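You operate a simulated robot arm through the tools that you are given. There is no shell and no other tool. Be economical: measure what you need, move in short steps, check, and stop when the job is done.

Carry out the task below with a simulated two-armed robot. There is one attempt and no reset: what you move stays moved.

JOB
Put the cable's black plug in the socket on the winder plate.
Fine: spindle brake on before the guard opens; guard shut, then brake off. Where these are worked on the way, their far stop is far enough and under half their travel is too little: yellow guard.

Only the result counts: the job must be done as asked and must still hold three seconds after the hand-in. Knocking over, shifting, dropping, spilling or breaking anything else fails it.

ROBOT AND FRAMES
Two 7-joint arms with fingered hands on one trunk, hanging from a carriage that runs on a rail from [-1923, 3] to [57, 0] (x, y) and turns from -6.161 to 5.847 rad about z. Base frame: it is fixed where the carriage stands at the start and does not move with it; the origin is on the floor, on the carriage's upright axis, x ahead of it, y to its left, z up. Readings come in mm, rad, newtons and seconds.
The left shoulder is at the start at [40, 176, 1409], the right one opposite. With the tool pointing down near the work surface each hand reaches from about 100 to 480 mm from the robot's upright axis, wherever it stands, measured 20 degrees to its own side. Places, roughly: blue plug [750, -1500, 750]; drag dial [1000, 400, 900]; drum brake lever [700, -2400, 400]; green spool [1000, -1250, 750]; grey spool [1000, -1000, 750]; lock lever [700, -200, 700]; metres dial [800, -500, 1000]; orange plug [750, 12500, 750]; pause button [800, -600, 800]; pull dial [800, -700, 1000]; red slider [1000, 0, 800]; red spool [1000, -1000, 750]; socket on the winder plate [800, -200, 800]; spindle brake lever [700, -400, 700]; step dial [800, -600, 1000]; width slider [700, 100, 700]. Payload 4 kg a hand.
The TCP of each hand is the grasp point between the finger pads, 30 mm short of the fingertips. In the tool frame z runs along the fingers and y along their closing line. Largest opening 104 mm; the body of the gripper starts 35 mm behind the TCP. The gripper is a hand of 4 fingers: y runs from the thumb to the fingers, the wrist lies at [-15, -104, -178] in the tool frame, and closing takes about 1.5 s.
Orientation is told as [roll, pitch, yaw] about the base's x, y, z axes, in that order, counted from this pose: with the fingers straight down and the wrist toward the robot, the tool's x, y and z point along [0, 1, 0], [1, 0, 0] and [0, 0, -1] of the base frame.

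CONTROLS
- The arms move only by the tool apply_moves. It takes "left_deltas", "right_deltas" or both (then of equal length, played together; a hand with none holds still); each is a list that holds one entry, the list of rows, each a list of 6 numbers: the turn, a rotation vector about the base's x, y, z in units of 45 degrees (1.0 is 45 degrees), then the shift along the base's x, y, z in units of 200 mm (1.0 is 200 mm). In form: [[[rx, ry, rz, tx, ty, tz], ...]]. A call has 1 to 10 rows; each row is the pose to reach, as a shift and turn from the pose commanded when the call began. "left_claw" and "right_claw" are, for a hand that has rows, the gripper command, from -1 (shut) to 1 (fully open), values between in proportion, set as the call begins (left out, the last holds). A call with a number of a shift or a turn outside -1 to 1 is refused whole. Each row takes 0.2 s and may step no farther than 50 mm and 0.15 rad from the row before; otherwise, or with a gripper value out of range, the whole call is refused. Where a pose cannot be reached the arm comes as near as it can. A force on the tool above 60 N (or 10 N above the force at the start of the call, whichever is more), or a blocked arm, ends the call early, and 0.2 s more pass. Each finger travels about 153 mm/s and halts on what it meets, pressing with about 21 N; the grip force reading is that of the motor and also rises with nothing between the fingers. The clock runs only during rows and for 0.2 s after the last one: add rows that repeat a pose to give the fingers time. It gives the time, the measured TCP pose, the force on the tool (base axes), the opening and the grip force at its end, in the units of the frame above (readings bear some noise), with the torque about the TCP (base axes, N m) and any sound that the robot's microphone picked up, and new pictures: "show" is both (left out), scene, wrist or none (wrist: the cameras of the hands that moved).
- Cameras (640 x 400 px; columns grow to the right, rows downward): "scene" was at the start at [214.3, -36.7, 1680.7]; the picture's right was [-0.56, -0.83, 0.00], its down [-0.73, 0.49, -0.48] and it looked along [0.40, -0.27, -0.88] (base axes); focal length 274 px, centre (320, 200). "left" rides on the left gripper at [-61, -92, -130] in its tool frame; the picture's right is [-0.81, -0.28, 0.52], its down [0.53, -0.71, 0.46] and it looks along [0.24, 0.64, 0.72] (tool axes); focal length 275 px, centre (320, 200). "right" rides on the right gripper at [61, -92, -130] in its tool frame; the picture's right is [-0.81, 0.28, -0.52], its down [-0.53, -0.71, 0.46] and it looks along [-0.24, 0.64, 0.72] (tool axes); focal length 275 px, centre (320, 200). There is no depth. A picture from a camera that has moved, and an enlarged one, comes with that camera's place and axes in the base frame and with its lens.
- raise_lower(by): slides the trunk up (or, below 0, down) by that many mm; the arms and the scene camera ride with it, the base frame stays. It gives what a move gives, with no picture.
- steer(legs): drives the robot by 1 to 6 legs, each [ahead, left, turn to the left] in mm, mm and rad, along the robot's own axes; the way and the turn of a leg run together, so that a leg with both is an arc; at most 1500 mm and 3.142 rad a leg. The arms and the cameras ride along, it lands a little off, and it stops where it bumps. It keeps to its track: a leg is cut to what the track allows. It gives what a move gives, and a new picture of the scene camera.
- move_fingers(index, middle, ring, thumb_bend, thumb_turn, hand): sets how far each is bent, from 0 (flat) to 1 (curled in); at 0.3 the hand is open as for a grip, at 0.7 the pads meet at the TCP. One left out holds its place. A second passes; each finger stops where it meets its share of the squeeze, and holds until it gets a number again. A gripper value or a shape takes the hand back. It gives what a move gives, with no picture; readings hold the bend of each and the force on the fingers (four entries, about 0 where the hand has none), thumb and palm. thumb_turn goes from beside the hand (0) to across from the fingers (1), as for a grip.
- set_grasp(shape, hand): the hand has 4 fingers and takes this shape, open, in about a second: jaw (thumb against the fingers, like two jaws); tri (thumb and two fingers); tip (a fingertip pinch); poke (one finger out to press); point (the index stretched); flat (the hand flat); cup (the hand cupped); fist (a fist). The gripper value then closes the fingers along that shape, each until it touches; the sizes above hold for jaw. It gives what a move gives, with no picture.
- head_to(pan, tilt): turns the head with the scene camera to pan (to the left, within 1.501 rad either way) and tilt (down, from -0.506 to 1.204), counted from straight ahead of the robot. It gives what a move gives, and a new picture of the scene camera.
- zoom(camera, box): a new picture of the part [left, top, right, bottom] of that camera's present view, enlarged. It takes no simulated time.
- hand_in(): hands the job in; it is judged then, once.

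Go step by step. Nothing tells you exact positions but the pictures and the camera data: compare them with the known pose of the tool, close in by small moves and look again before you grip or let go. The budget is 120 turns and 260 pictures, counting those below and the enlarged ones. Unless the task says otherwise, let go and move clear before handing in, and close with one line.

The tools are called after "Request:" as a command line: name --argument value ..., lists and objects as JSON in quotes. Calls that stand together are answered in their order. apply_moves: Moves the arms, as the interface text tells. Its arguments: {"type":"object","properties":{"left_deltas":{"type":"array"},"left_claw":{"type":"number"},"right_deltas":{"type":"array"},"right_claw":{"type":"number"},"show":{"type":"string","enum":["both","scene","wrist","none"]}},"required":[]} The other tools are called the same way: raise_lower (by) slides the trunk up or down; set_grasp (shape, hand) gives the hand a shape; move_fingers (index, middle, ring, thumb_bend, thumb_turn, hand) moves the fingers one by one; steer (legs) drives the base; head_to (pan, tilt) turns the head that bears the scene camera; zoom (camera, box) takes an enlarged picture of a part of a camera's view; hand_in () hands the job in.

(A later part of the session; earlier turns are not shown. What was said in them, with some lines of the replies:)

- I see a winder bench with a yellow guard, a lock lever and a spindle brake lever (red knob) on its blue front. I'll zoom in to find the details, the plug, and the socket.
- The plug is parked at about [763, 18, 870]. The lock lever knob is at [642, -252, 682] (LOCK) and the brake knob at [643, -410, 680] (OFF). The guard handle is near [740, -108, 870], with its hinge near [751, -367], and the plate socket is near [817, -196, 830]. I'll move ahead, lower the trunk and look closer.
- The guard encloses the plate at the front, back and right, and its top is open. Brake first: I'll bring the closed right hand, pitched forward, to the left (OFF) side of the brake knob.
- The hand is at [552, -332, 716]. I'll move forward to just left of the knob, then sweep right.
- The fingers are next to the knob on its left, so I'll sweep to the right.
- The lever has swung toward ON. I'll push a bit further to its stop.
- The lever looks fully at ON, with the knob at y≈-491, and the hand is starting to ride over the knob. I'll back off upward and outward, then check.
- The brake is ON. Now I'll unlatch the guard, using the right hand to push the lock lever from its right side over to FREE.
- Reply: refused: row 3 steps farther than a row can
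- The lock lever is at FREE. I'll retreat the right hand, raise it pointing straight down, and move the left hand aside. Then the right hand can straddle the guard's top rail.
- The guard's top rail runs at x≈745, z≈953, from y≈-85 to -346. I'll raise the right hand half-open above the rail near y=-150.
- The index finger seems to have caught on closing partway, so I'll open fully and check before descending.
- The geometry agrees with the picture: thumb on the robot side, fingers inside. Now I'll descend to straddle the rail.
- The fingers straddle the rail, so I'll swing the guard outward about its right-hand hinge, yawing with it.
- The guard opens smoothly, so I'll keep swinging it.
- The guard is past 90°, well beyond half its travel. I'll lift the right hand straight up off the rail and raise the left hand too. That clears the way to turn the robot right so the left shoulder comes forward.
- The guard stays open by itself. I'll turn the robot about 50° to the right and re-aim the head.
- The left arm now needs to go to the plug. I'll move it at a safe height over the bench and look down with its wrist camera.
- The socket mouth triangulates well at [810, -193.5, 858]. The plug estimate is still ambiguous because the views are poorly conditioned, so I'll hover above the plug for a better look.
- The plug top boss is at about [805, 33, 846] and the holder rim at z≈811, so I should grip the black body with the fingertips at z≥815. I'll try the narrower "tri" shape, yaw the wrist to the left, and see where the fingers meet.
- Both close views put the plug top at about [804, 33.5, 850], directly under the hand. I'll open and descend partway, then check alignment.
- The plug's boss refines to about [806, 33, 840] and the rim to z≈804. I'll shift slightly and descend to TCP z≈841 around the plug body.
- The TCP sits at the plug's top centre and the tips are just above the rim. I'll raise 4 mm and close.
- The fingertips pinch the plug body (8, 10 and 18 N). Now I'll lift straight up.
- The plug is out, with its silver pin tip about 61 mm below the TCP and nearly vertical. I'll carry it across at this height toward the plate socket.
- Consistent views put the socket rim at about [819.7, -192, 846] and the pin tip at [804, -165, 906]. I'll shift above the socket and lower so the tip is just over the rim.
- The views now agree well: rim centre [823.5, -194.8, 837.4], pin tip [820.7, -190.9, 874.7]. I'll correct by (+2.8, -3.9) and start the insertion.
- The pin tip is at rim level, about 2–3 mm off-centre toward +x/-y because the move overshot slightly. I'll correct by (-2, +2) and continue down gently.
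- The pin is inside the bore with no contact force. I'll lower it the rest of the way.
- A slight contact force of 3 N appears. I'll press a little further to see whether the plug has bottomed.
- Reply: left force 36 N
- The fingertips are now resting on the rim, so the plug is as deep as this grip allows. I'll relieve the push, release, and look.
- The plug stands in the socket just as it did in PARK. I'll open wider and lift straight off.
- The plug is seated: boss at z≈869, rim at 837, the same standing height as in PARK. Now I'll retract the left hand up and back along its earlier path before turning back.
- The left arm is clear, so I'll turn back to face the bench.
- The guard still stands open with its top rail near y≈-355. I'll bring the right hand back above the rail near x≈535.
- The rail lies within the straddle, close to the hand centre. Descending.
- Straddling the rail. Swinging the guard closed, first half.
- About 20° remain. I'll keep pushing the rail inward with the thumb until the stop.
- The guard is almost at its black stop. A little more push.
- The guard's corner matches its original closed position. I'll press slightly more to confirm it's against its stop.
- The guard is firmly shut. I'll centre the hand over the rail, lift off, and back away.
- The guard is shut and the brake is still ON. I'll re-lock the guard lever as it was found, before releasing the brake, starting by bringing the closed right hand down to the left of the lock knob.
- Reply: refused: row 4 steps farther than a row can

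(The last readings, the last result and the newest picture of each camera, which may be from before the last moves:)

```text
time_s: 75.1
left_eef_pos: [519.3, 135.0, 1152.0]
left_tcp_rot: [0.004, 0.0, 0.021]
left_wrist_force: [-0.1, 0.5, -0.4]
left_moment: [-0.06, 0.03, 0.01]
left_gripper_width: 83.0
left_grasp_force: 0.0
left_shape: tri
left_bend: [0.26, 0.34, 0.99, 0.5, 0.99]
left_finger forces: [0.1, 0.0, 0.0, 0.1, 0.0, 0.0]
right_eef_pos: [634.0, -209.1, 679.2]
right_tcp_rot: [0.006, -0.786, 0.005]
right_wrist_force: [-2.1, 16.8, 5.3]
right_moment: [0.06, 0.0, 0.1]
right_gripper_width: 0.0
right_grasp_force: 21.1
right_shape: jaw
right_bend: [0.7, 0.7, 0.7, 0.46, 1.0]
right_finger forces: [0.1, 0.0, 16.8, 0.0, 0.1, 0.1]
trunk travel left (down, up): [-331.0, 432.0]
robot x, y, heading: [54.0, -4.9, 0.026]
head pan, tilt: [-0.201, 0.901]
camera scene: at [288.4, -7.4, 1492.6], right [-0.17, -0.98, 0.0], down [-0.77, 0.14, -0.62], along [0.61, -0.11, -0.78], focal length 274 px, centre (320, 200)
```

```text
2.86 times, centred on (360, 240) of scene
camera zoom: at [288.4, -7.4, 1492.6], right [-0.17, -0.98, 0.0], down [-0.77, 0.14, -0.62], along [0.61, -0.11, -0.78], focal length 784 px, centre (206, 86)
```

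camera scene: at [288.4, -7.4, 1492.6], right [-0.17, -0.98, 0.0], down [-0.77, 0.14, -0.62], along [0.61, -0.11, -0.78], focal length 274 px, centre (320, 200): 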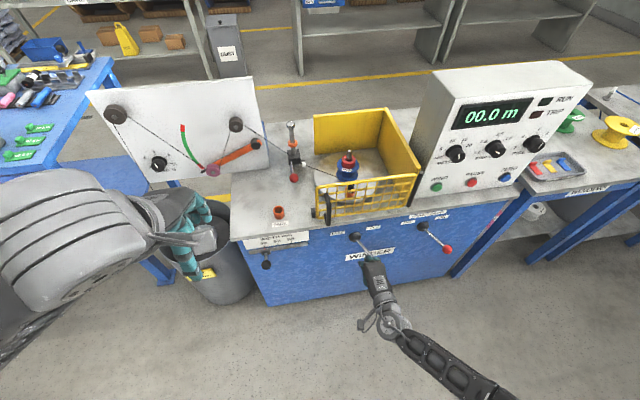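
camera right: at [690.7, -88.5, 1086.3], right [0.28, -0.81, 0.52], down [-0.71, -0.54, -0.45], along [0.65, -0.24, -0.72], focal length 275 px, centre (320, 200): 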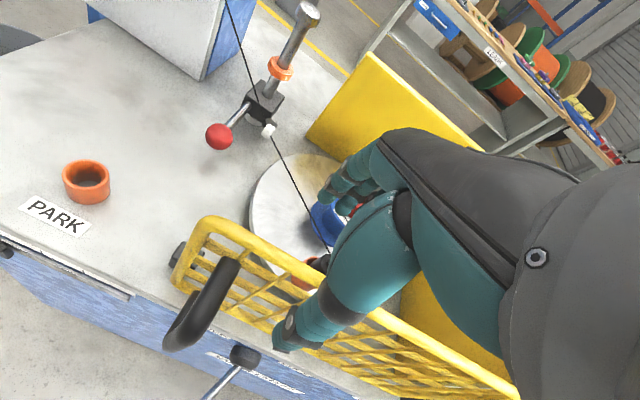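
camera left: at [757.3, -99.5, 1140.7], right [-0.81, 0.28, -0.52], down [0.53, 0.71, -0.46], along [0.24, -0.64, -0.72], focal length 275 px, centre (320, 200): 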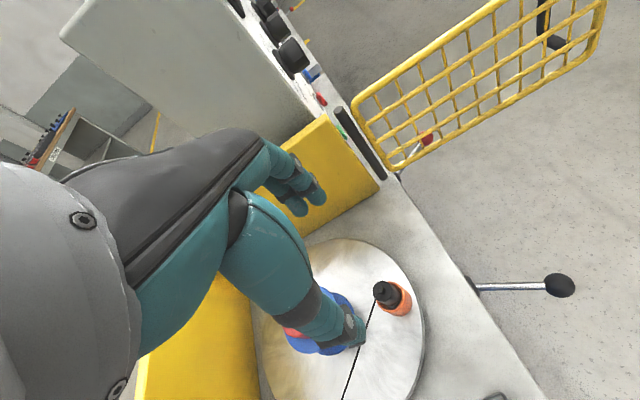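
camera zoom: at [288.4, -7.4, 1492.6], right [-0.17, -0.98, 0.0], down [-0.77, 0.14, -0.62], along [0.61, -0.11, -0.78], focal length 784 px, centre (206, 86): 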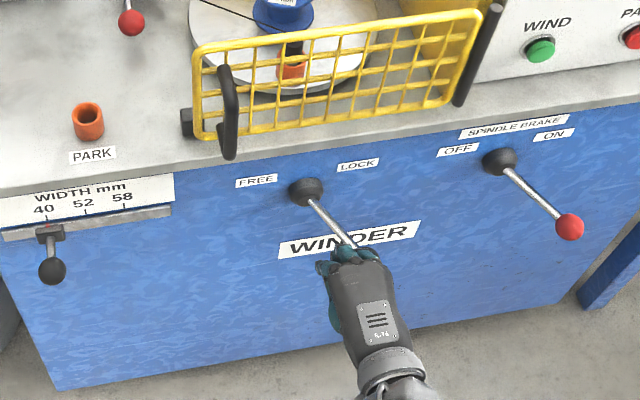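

The lock lever is at LOCK (17 N against its stop). I'll retreat and go around to the right side of the brake lever.

Request:
apply_moves --right_deltas '[[[0, 0, 0, -0.05, 0.06, 0], [0, 0, 0, -0.25, 0.06, 0], [0, 0, 0, -0.45, 0.0, 0.05], [0, 0, 0, -0.5, -0.2, 0.1], [0, 0, 0, -0.5, -0.4, 0.1], [0, 0, 0, -0.5, -0.6, 0.1], [0, 0, 0, -0.5, -0.8, 0.1], [0, 0, 0, -0.5, -1.0, 0.1]]]' --show "none"

Request:
apply_moves --right_deltas '[[[0, 0, 0, 0, -0.2, 0], [0, 0, 0, 0, -0.4, 0], [0, 0, 0, 0, -0.6, 0], [0, 0, 0, 0, -0.75, 0], [0, 0, 0, 0.1, -0.75, 0], [0, 0, 0, 0.2, -0.75, 0]]]' --show "scene"

Request:
zoom --camera "scene" --box '[300, 170, 500, 310]'

```text
time_s: 76.9
left_eef_pos: [520.7, 131.3, 1151.3]
left_tcp_rot: [0.003, 0.0, 0.02]
left_wrist_force: [-0.2, 0.0, 0.6]
left_moment: [-0.02, -0.02, -0.03]
left_gripper_width: 83.1
left_grasp_force: 0.1
left_shape: tri
left_bend: [0.26, 0.34, 0.99, 0.5, 0.99]
left_finger forces: [0.0, 0.0, 0.0, 0.0, 0.1, 0.1]
right_eef_pos: [533.6, -421.5, 697.9]
right_tcp_rot: [-0.004, -0.785, 0.005]
right_wrist_force: [-0.5, -0.6, -0.2]
right_moment: [0.0, 0.03, -0.01]
right_gripper_width: 0.2
right_grasp_force: 20.8
right_shape: jaw
right_bend: [0.7, 0.7, 0.7, 0.46, 1.0]
right_finger forces: [0.0, 0.0, 0.1, 0.0, 0.0, 0.0]
trunk travel left (down, up): [-331.0, 432.0]
robot x, y, heading: [54.3, -0.9, 0.029]
head pan, tilt: [-0.201, 0.901]
```

```text
time_s: 78.3
left_eef_pos: [520.2, 132.8, 1151.4]
left_tcp_rot: [0.0, -0.002, 0.021]
left_wrist_force: [0.0, -0.1, -0.5]
left_moment: [-0.01, 0.01, -0.01]
left_gripper_width: 83.0
left_grasp_force: 0.1
left_shape: tri
left_bend: [0.26, 0.34, 0.99, 0.5, 0.99]
left_finger forces: [0.0, 0.0, 0.0, 0.1, 0.0, 0.0]
right_eef_pos: [535.0, -508.1, 697.9]
right_tcp_rot: [-0.006, -0.786, 0.004]
right_wrist_force: [1.3, -0.8, 0.8]
right_moment: [0.01, 0.01, -0.03]
right_gripper_width: 0.0
right_grasp_force: 21.1
right_shape: jaw
right_bend: [0.7, 0.7, 0.7, 0.46, 1.0]
right_finger forces: [0.1, 0.0, 0.1, 0.1, 0.0, 0.0]
right hand out of reach, approached as far as the arm can: row 3, 4, 5, 6
trunk travel left (down, up): [-331.0, 432.0]
robot x, y, heading: [52.5, -1.8, 0.024]
head pan, tilt: [-0.201, 0.901]
camera scene: at [288.3, -9.8, 1492.5], right [-0.18, -0.98, 0.0], down [-0.77, 0.14, -0.62], along [0.61, -0.11, -0.78], focal length 274 px, centre (320, 200)
```

scene: 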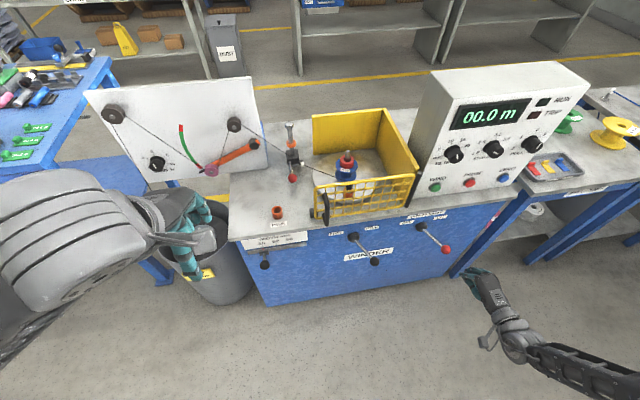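

```text
2.86 times, centred on (400, 240) of scene
camera zoom: at [288.3, -9.8, 1492.5], right [-0.18, -0.98, 0.0], down [-0.77, 0.14, -0.62], along [0.61, -0.11, -0.78], focal length 784 px, centre (91, 86)
```

zoom: 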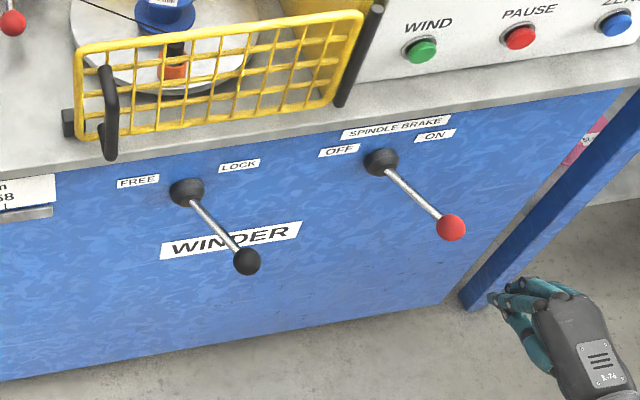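

The arm is at its reach limit there, so I'll lower the trunk and raise the hand back to lever height.

Request:
raise_lower --by -170

Request:
apply_moves --right_deltas '[[[0, 0, 0, 0, -0.1, 0.15], [0, 0, 0, 0, -0.2, 0.3], [0, 0, 0, 0, -0.25, 0.45], [0, 0, 0, 0, -0.3, 0.6], [0, 0, 0, 0, -0.3, 0.75], [0, 0, 0, 0, -0.3, 0.8], [0, 0, 0, 0, -0.3, 0.8]]]' --show "scene"

Request:
zoom --camera "scene" --box '[300, 130, 500, 270]'

```text
time_s: 80.2
left_eef_pos: [520.1, 133.1, 982.2]
left_tcp_rot: [0.0, 0.001, 0.021]
left_wrist_force: [0.1, -0.3, 0.4]
left_moment: [-0.02, -0.02, 0.0]
left_gripper_width: 83.0
left_grasp_force: 0.1
left_shape: tri
left_bend: [0.26, 0.34, 0.99, 0.5, 0.99]
left_finger forces: [0.0, 0.0, 0.1, 0.0, 0.0, 0.0]
right_eef_pos: [534.7, -508.6, 527.2]
right_tcp_rot: [-0.006, -0.784, 0.004]
right_wrist_force: [-0.8, -0.1, -0.5]
right_moment: [-0.01, 0.02, 0.01]
right_gripper_width: 0.0
right_grasp_force: 20.9
right_shape: jaw
right_bend: [0.7, 0.7, 0.7, 0.46, 1.0]
right_finger forces: [0.0, 0.1, 0.0, 0.0, 0.0, 0.0]
trunk travel left (down, up): [-161.0, 602.0]
robot x, y, heading: [57.8, 2.4, 0.022]
head pan, tilt: [-0.201, 0.901]
```

```text
time_s: 81.8
left_eef_pos: [520.3, 133.1, 981.1]
left_tcp_rot: [0.001, -0.001, 0.021]
left_wrist_force: [0.5, -0.4, 1.3]
left_moment: [0.01, -0.02, 0.0]
left_gripper_width: 82.9
left_grasp_force: 0.0
left_shape: tri
left_bend: [0.26, 0.34, 0.99, 0.5, 0.99]
left_finger forces: [0.0, 0.0, 0.0, 0.0, 0.1, 0.0]
right_eef_pos: [537.2, -553.6, 679.6]
right_tcp_rot: [-0.019, -0.79, 0.02]
right_wrist_force: [-0.1, -0.1, -0.5]
right_moment: [-0.02, -0.02, -0.05]
right_gripper_width: 0.0
right_grasp_force: 20.9
right_shape: jaw
right_bend: [0.7, 0.7, 0.7, 0.46, 1.0]
right_finger forces: [0.1, 0.0, 0.1, 0.0, 0.1, 0.0]
right hand out of reach, approached as far as the arm can: row 2, 3, 4, 5, 6, 7
trunk travel left (down, up): [-161.0, 602.0]
robot x, y, heading: [57.0, -2.2, 0.027]
head pan, tilt: [-0.201, 0.901]
camera scene: at [288.5, -9.0, 1322.5], right [-0.18, -0.98, 0.0], down [-0.77, 0.14, -0.62], along [0.61, -0.11, -0.78], focal length 274 px, centre (320, 200)
```

scene: 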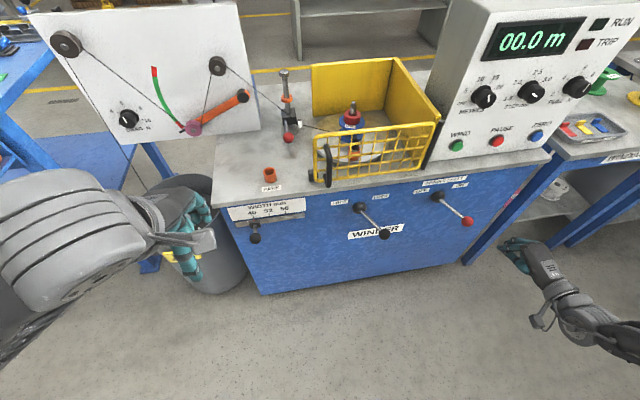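

```text
2.86 times, centred on (400, 200) of scene
camera zoom: at [288.5, -9.0, 1322.5], right [-0.18, -0.98, 0.0], down [-0.77, 0.14, -0.62], along [0.61, -0.11, -0.78], focal length 784 px, centre (91, 200)
```

zoom: 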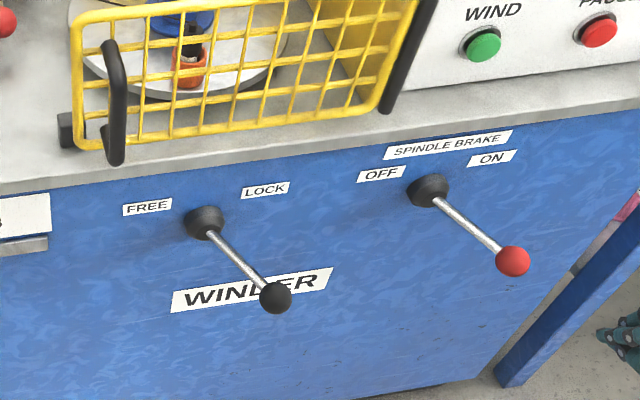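

The reach limit is about arm posture, so I'll turn the robot slightly right to bring the lever more in front of the right arm.

Request:
steer --legs '[[0, 0, -0.42]]'

Request:
apply_moves --right_deltas '[[[0, 0, 0, 0.2, 0.08, 0], [0, 0, 0, 0.4, 0.17, 0], [0, 0, 0, 0.6, 0.26, 0], [0, 0, 0, 0.8, 0.35, 0.05], [0, 0, 0, 1.0, 0.45, 0.05]]]' --show "scene"

Request:
head_to --pan 0.0 --tilt 0.9

```text
time_s: 83.5
left_eef_pos: [532.7, -72.0, 982.2]
left_tcp_rot: [0.001, -0.001, -0.407]
left_wrist_force: [-0.2, -1.0, 0.2]
left_moment: [-0.02, 0.02, -0.01]
left_gripper_width: 83.1
left_grasp_force: 0.1
left_shape: tri
left_bend: [0.26, 0.34, 0.99, 0.5, 0.99]
left_finger forces: [0.0, 0.1, 0.0, 0.0, 0.0, 0.0]
right_eef_pos: [264.3, -706.1, 680.4]
right_tcp_rot: [-0.02, -0.79, -0.409]
right_wrist_force: [-0.6, -0.2, -0.6]
right_moment: [0.02, 0.02, 0.02]
right_gripper_width: 0.0
right_grasp_force: 21.0
right_shape: jaw
right_bend: [0.7, 0.7, 0.7, 0.46, 1.0]
right_finger forces: [0.1, 0.0, 0.0, 0.1, 0.1, 0.1]
trunk travel left (down, up): [-161.0, 602.0]
robot x, y, heading: [53.9, -2.7, -0.405]
head pan, tilt: [-0.201, 0.901]
camera scene: at [263.4, -106.0, 1322.5], right [-0.57, -0.82, 0.0], down [-0.65, 0.44, -0.62], along [0.51, -0.35, -0.78], focal length 274 px, centre (320, 200)
```

scene: 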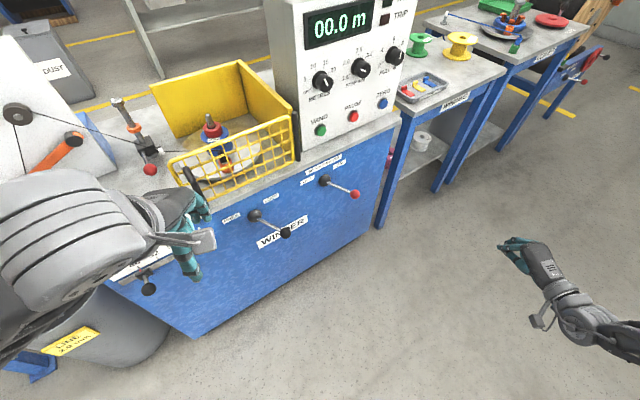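

```text
time_s: 84.7
left_eef_pos: [535.1, -70.7, 980.9]
left_tcp_rot: [0.0, -0.001, -0.406]
left_wrist_force: [0.5, 0.8, 0.2]
left_moment: [0.01, 0.04, -0.03]
left_gripper_width: 82.8
left_grasp_force: 0.0
left_shape: tri
left_bend: [0.26, 0.34, 0.99, 0.5, 0.99]
left_finger forces: [0.0, 0.0, 0.0, 0.0, 0.0, 0.0]
right_eef_pos: [462.9, -614.6, 690.8]
right_tcp_rot: [-0.013, -0.79, -0.412]
right_wrist_force: [0.1, 0.3, -0.1]
right_moment: [-0.01, 0.04, -0.02]
right_gripper_width: 0.1
right_grasp_force: 21.2
right_shape: jaw
right_bend: [0.7, 0.7, 0.7, 0.46, 1.0]
right_finger forces: [0.1, 0.1, 0.0, 0.1, 0.0, 0.0]
trunk travel left (down, up): [-161.0, 602.0]
robot x, y, heading: [51.9, 2.3, -0.406]
head pan, tilt: [-0.201, 0.901]
camera scene: at [264.6, -104.8, 1322.7], right [-0.57, -0.82, 0.0], down [-0.64, 0.45, -0.62], along [0.51, -0.35, -0.78], focal length 274 px, centre (320, 200)
```

scene: 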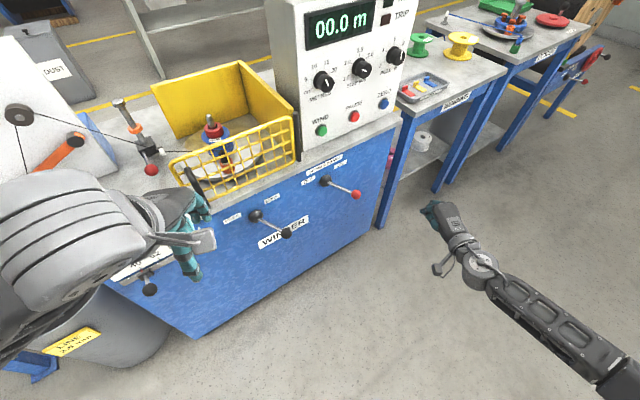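

```text
time_s: 85.4
left_eef_pos: [532.9, -72.0, 980.9]
left_tcp_rot: [0.001, 0.0, -0.404]
left_wrist_force: [-1.5, -0.2, -0.2]
left_moment: [-0.01, -0.03, -0.02]
left_gripper_width: 82.7
left_grasp_force: 0.1
left_shape: tri
left_bend: [0.26, 0.34, 0.99, 0.5, 0.99]
left_finger forces: [0.1, 0.0, 0.0, 0.0, 0.0, 0.0]
right_eef_pos: [461.1, -617.8, 691.1]
right_tcp_rot: [-0.02, -0.79, -0.408]
right_wrist_force: [0.7, 0.0, 0.3]
right_moment: [0.03, 0.0, 0.0]
right_gripper_width: 0.1
right_grasp_force: 21.1
right_shape: jaw
right_bend: [0.7, 0.7, 0.7, 0.46, 1.0]
right_finger forces: [0.0, 0.0, 0.0, 0.1, 0.1, 0.0]
trunk travel left (down, up): [-161.0, 602.0]
robot x, y, heading: [54.9, -0.6, -0.409]
head pan, tilt: [0.0, 0.901]
camera scene: at [270.5, -92.9, 1322.5], right [-0.39, -0.92, 0.0], down [-0.72, 0.31, -0.62], along [0.57, -0.24, -0.78], focal length 274 px, centre (320, 200)
```

scene: 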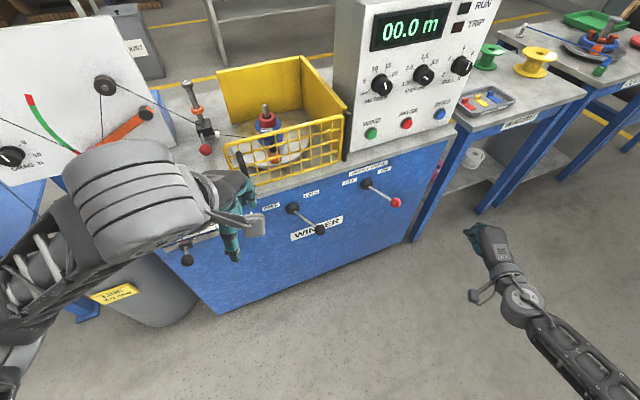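

Request:
apply_moves --right_deltas '[[[0, 0, 0, 0.2, 0.05, 0], [0, 0, 0, 0.4, 0.1, 0], [0, 0, 0, 0.6, 0.15, 0], [0, 0, 0, 0.75, 0.2, -0.03], [0, 0, 0, 0.85, 0.25, -0.05]]]' --show "none"

Request:
zoom --camera "scene" --box '[300, 130, 500, 270]'

```text
time_s: 86.6
left_eef_pos: [533.5, -70.4, 982.2]
left_tcp_rot: [0.0, 0.0, -0.408]
left_wrist_force: [0.0, 1.3, 0.7]
left_moment: [0.0, -0.01, 0.0]
left_gripper_width: 83.1
left_grasp_force: 0.1
left_shape: tri
left_bend: [0.26, 0.34, 0.99, 0.5, 0.99]
left_finger forces: [0.1, 0.0, 0.0, 0.0, 0.0, 0.1]
right_eef_pos: [633.2, -565.9, 679.8]
right_tcp_rot: [-0.017, -0.79, -0.407]
right_wrist_force: [-0.5, 0.0, 0.2]
right_moment: [0.02, 0.02, -0.02]
right_gripper_width: 0.1
right_grasp_force: 20.9
right_shape: jaw
right_bend: [0.7, 0.7, 0.7, 0.46, 1.0]
right_finger forces: [0.1, 0.1, 0.1, 0.0, 0.0, 0.0]
trunk travel left (down, up): [-161.0, 602.0]
robot x, y, heading: [52.4, -3.7, -0.401]
head pan, tilt: [0.0, 0.901]
```

```text
2.86 times, centred on (400, 200) of scene
camera zoom: at [271.3, -92.2, 1322.6], right [-0.39, -0.92, 0.0], down [-0.72, 0.31, -0.62], along [0.57, -0.24, -0.78], focal length 784 px, centre (91, 200)
```

zoom: 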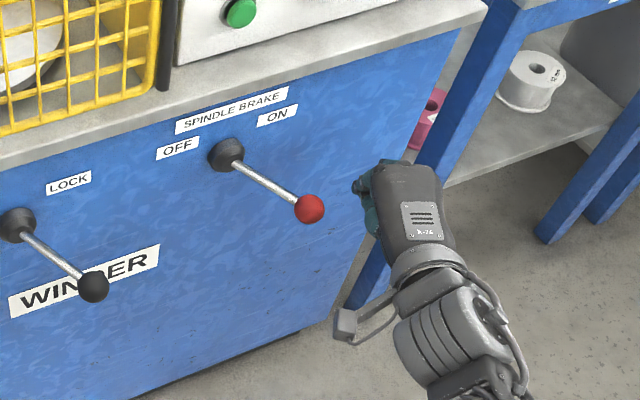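

The hand is right of the brake knob, so I'll sweep left toward OFF.

Request:
apply_moves --right_deltas '[[[0, 0, 0, 0, 0.12, 0], [0, 0, 0, -0.01, 0.22, 0], [0, 0, 0, -0.03, 0.32, 0], [0, 0, 0, -0.04, 0.42, 0], [0, 0, 0, -0.03, 0.52, 0], [0, 0, 0, -0.02, 0.58, 0], [0, 0, 0, 0, 0.64, 0], [0, 0, 0, 0, 0.68, 0]]]' --show "none"

Request:
zoom --camera "scene" --box '[260, 130, 460, 270]'

```text
time_s: 88.4
left_eef_pos: [531.9, -75.0, 981.6]
left_tcp_rot: [-0.002, -0.001, -0.407]
left_wrist_force: [0.2, -0.4, -0.4]
left_moment: [0.01, 0.02, 0.01]
left_gripper_width: 82.8
left_grasp_force: 0.1
left_shape: tri
left_bend: [0.26, 0.34, 0.99, 0.5, 0.99]
left_finger forces: [0.0, 0.0, 0.1, 0.1, 0.1, 0.0]
right_eef_pos: [633.5, -434.3, 679.8]
right_tcp_rot: [-0.025, -0.791, -0.409]
right_wrist_force: [2.0, -10.8, -0.3]
right_moment: [-0.1, 0.0, -0.21]
right_gripper_width: 0.1
right_grasp_force: 20.9
right_shape: jaw
right_bend: [0.7, 0.7, 0.7, 0.46, 1.0]
right_finger forces: [0.1, 0.0, 0.0, 0.1, 0.0, 0.1]
trunk travel left (down, up): [-161.0, 602.0]
robot x, y, heading: [53.8, 3.7, -0.403]
head pan, tilt: [0.0, 0.901]
```

```text
2.86 times, centred on (360, 200) of scene
camera zoom: at [270.8, -94.5, 1322.7], right [-0.39, -0.92, 0.0], down [-0.72, 0.31, -0.62], along [0.57, -0.25, -0.78], focal length 784 px, centre (206, 200)
```

zoom: 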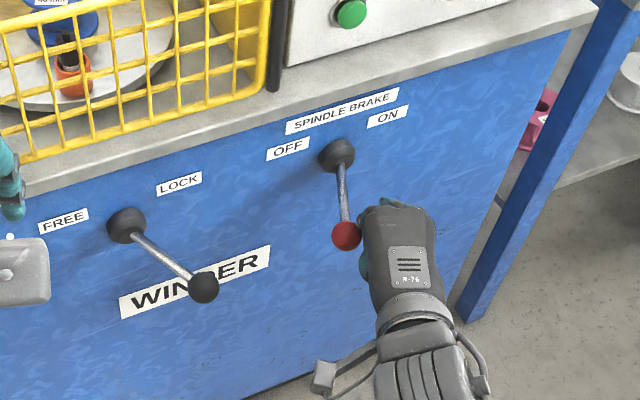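

The knob is back at [642, -411], its original OFF position, against the stop. I'll back the hand away and inspect everything.

Request:
apply_moves --right_deltas '[[[0, 0, 0, -0.02, -0.08, 0], [0, 0, 0, -0.2, -0.15, 0], [0, 0, 0, -0.4, -0.25, 0], [0, 0, 0, -0.6, -0.35, 0.0], [0, 0, 0, -0.8, -0.4, 0]]]' --left_deltas '[[[0, 0, 0, -0.1, 0.05, 0.1], [0, 0, 0, -0.2, 0.1, 0.2], [0, 0, 0, -0.35, 0.15, 0.3], [0, 0, 0, -0.5, 0.2, 0.3], [0, 0, 0, -0.7, 0.2, 0.3]]]' --show "scene"

Request:
raise_lower --by 200

Request:
head_to --pan 0.25 --tilt 0.85

Request:
zoom --camera "scene" --box '[180, 100, 440, 280]'

```text
time_s: 89.6
left_eef_pos: [392.1, -33.5, 1037.7]
left_tcp_rot: [-0.001, 0.002, -0.404]
left_wrist_force: [0.3, 0.2, 1.0]
left_moment: [0.0, -0.03, 0.0]
left_gripper_width: 82.8
left_grasp_force: 0.1
left_shape: tri
left_bend: [0.26, 0.34, 0.99, 0.5, 0.99]
left_finger forces: [0.0, 0.2, 0.0, 0.1, 0.1, 0.1]
right_eef_pos: [471.7, -511.7, 680.5]
right_tcp_rot: [-0.018, -0.789, -0.407]
right_wrist_force: [0.5, -0.3, -1.1]
right_moment: [0.0, -0.03, -0.01]
right_gripper_width: 0.0
right_grasp_force: 21.0
right_shape: jaw
right_bend: [0.7, 0.7, 0.7, 0.46, 1.0]
right_finger forces: [0.0, 0.0, 0.1, 0.0, 0.0, 0.0]
trunk travel left (down, up): [-161.0, 602.0]
robot x, y, heading: [54.1, -2.3, -0.404]
head pan, tilt: [0.0, 0.901]
camera scene: at [269.3, -93.1, 1322.2], right [-0.39, -0.92, 0.0], down [-0.72, 0.31, -0.62], along [0.57, -0.24, -0.78], focal length 274 px, centre (320, 200)
```

scene: 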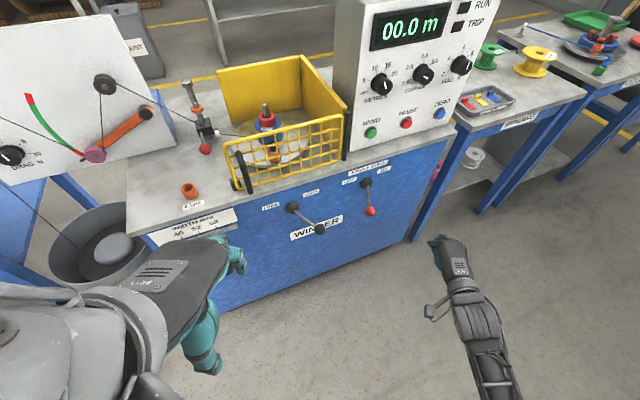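

```text
time_s: 91.8
left_eef_pos: [394.4, -33.7, 1237.2]
left_tcp_rot: [0.003, 0.001, -0.406]
left_wrist_force: [-0.1, 0.1, 0.3]
left_moment: [0.01, -0.02, -0.01]
left_gripper_width: 82.9
left_grasp_force: 0.1
left_shape: tri
left_bend: [0.26, 0.34, 0.99, 0.5, 0.99]
left_finger forces: [0.1, 0.1, 0.1, 0.0, 0.1, 0.1]
right_eef_pos: [474.2, -511.0, 879.5]
right_tcp_rot: [-0.017, -0.792, -0.408]
right_wrist_force: [0.3, -0.1, 0.1]
right_moment: [-0.01, 0.01, 0.03]
right_gripper_width: 0.0
right_grasp_force: 21.0
right_shape: jaw
right_bend: [0.7, 0.7, 0.7, 0.46, 1.0]
right_finger forces: [0.0, 0.1, 0.0, 0.0, 0.0, 0.1]
trunk travel left (down, up): [-361.0, 402.0]
robot x, y, heading: [52.6, -0.0, -0.407]
head pan, tilt: [0.0, 0.901]
```

```text
time_s: 92.5
left_eef_pos: [392.1, -34.2, 1238.7]
left_tcp_rot: [-0.001, 0.0, -0.408]
left_wrist_force: [-0.1, 0.0, 0.5]
left_moment: [0.04, 0.02, -0.02]
left_gripper_width: 83.1
left_grasp_force: 0.0
left_shape: tri
left_bend: [0.26, 0.34, 0.99, 0.5, 0.99]
left_finger forces: [0.0, 0.1, 0.0, 0.1, 0.0, 0.1]
right_eef_pos: [474.0, -510.8, 879.7]
right_tcp_rot: [-0.019, -0.791, -0.408]
right_wrist_force: [-0.4, 0.1, 0.4]
right_moment: [-0.02, -0.01, -0.03]
right_gripper_width: 0.1
right_grasp_force: 21.3
right_shape: jaw
right_bend: [0.7, 0.7, 0.7, 0.46, 1.0]
right_finger forces: [0.0, 0.1, 0.1, 0.0, 0.1, 0.0]
trunk travel left (down, up): [-361.0, 402.0]
robot x, y, heading: [57.2, 3.6, -0.398]
head pan, tilt: [0.25, 0.85]
camera scene: at [278.5, -75.0, 1526.4], right [-0.15, -0.99, 0.0], down [-0.74, 0.12, -0.66], along [0.65, -0.1, -0.75], focal length 274 px, centre (320, 200)
```

scene: 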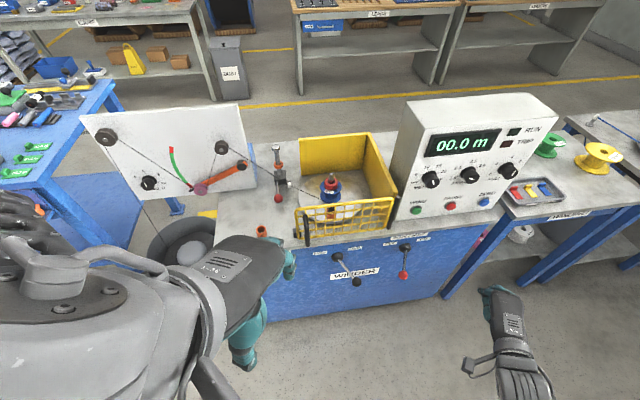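

```text
2.22 times, centred on (310, 190) of scene
camera zoom: at [278.5, -75.0, 1526.4], right [-0.15, -0.99, 0.0], down [-0.74, 0.12, -0.66], along [0.65, -0.1, -0.75], focal length 610 px, centre (342, 222)
```

zoom: 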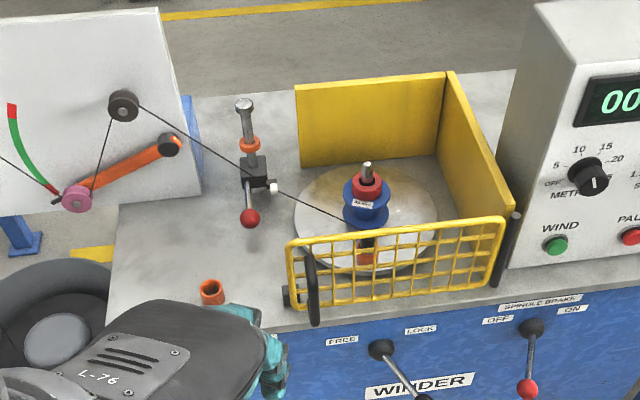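

Request:
zoom --camera "scene" --box '[300, 160, 380, 240]'

```text
5.00 times, centred on (340, 200) of scene
camera zoom: at [278.5, -75.0, 1526.4], right [-0.15, -0.99, 0.0], down [-0.74, 0.12, -0.66], along [0.65, -0.1, -0.75], focal length 1372 px, centre (220, 200)
```

zoom: 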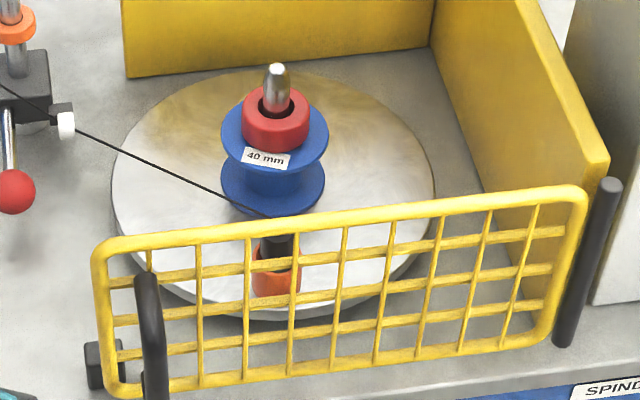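

The plug stands in the plate socket. The guard is shut and locked, the brake is OFF, and both hands are clear, so I'm handing in.

Request:
hand_in

```text
The job is handed in.
```

The black plug is in the socket on the winder plate. The spindle brake went on before I opened the guard, and came off after the guard was shut and locked again.
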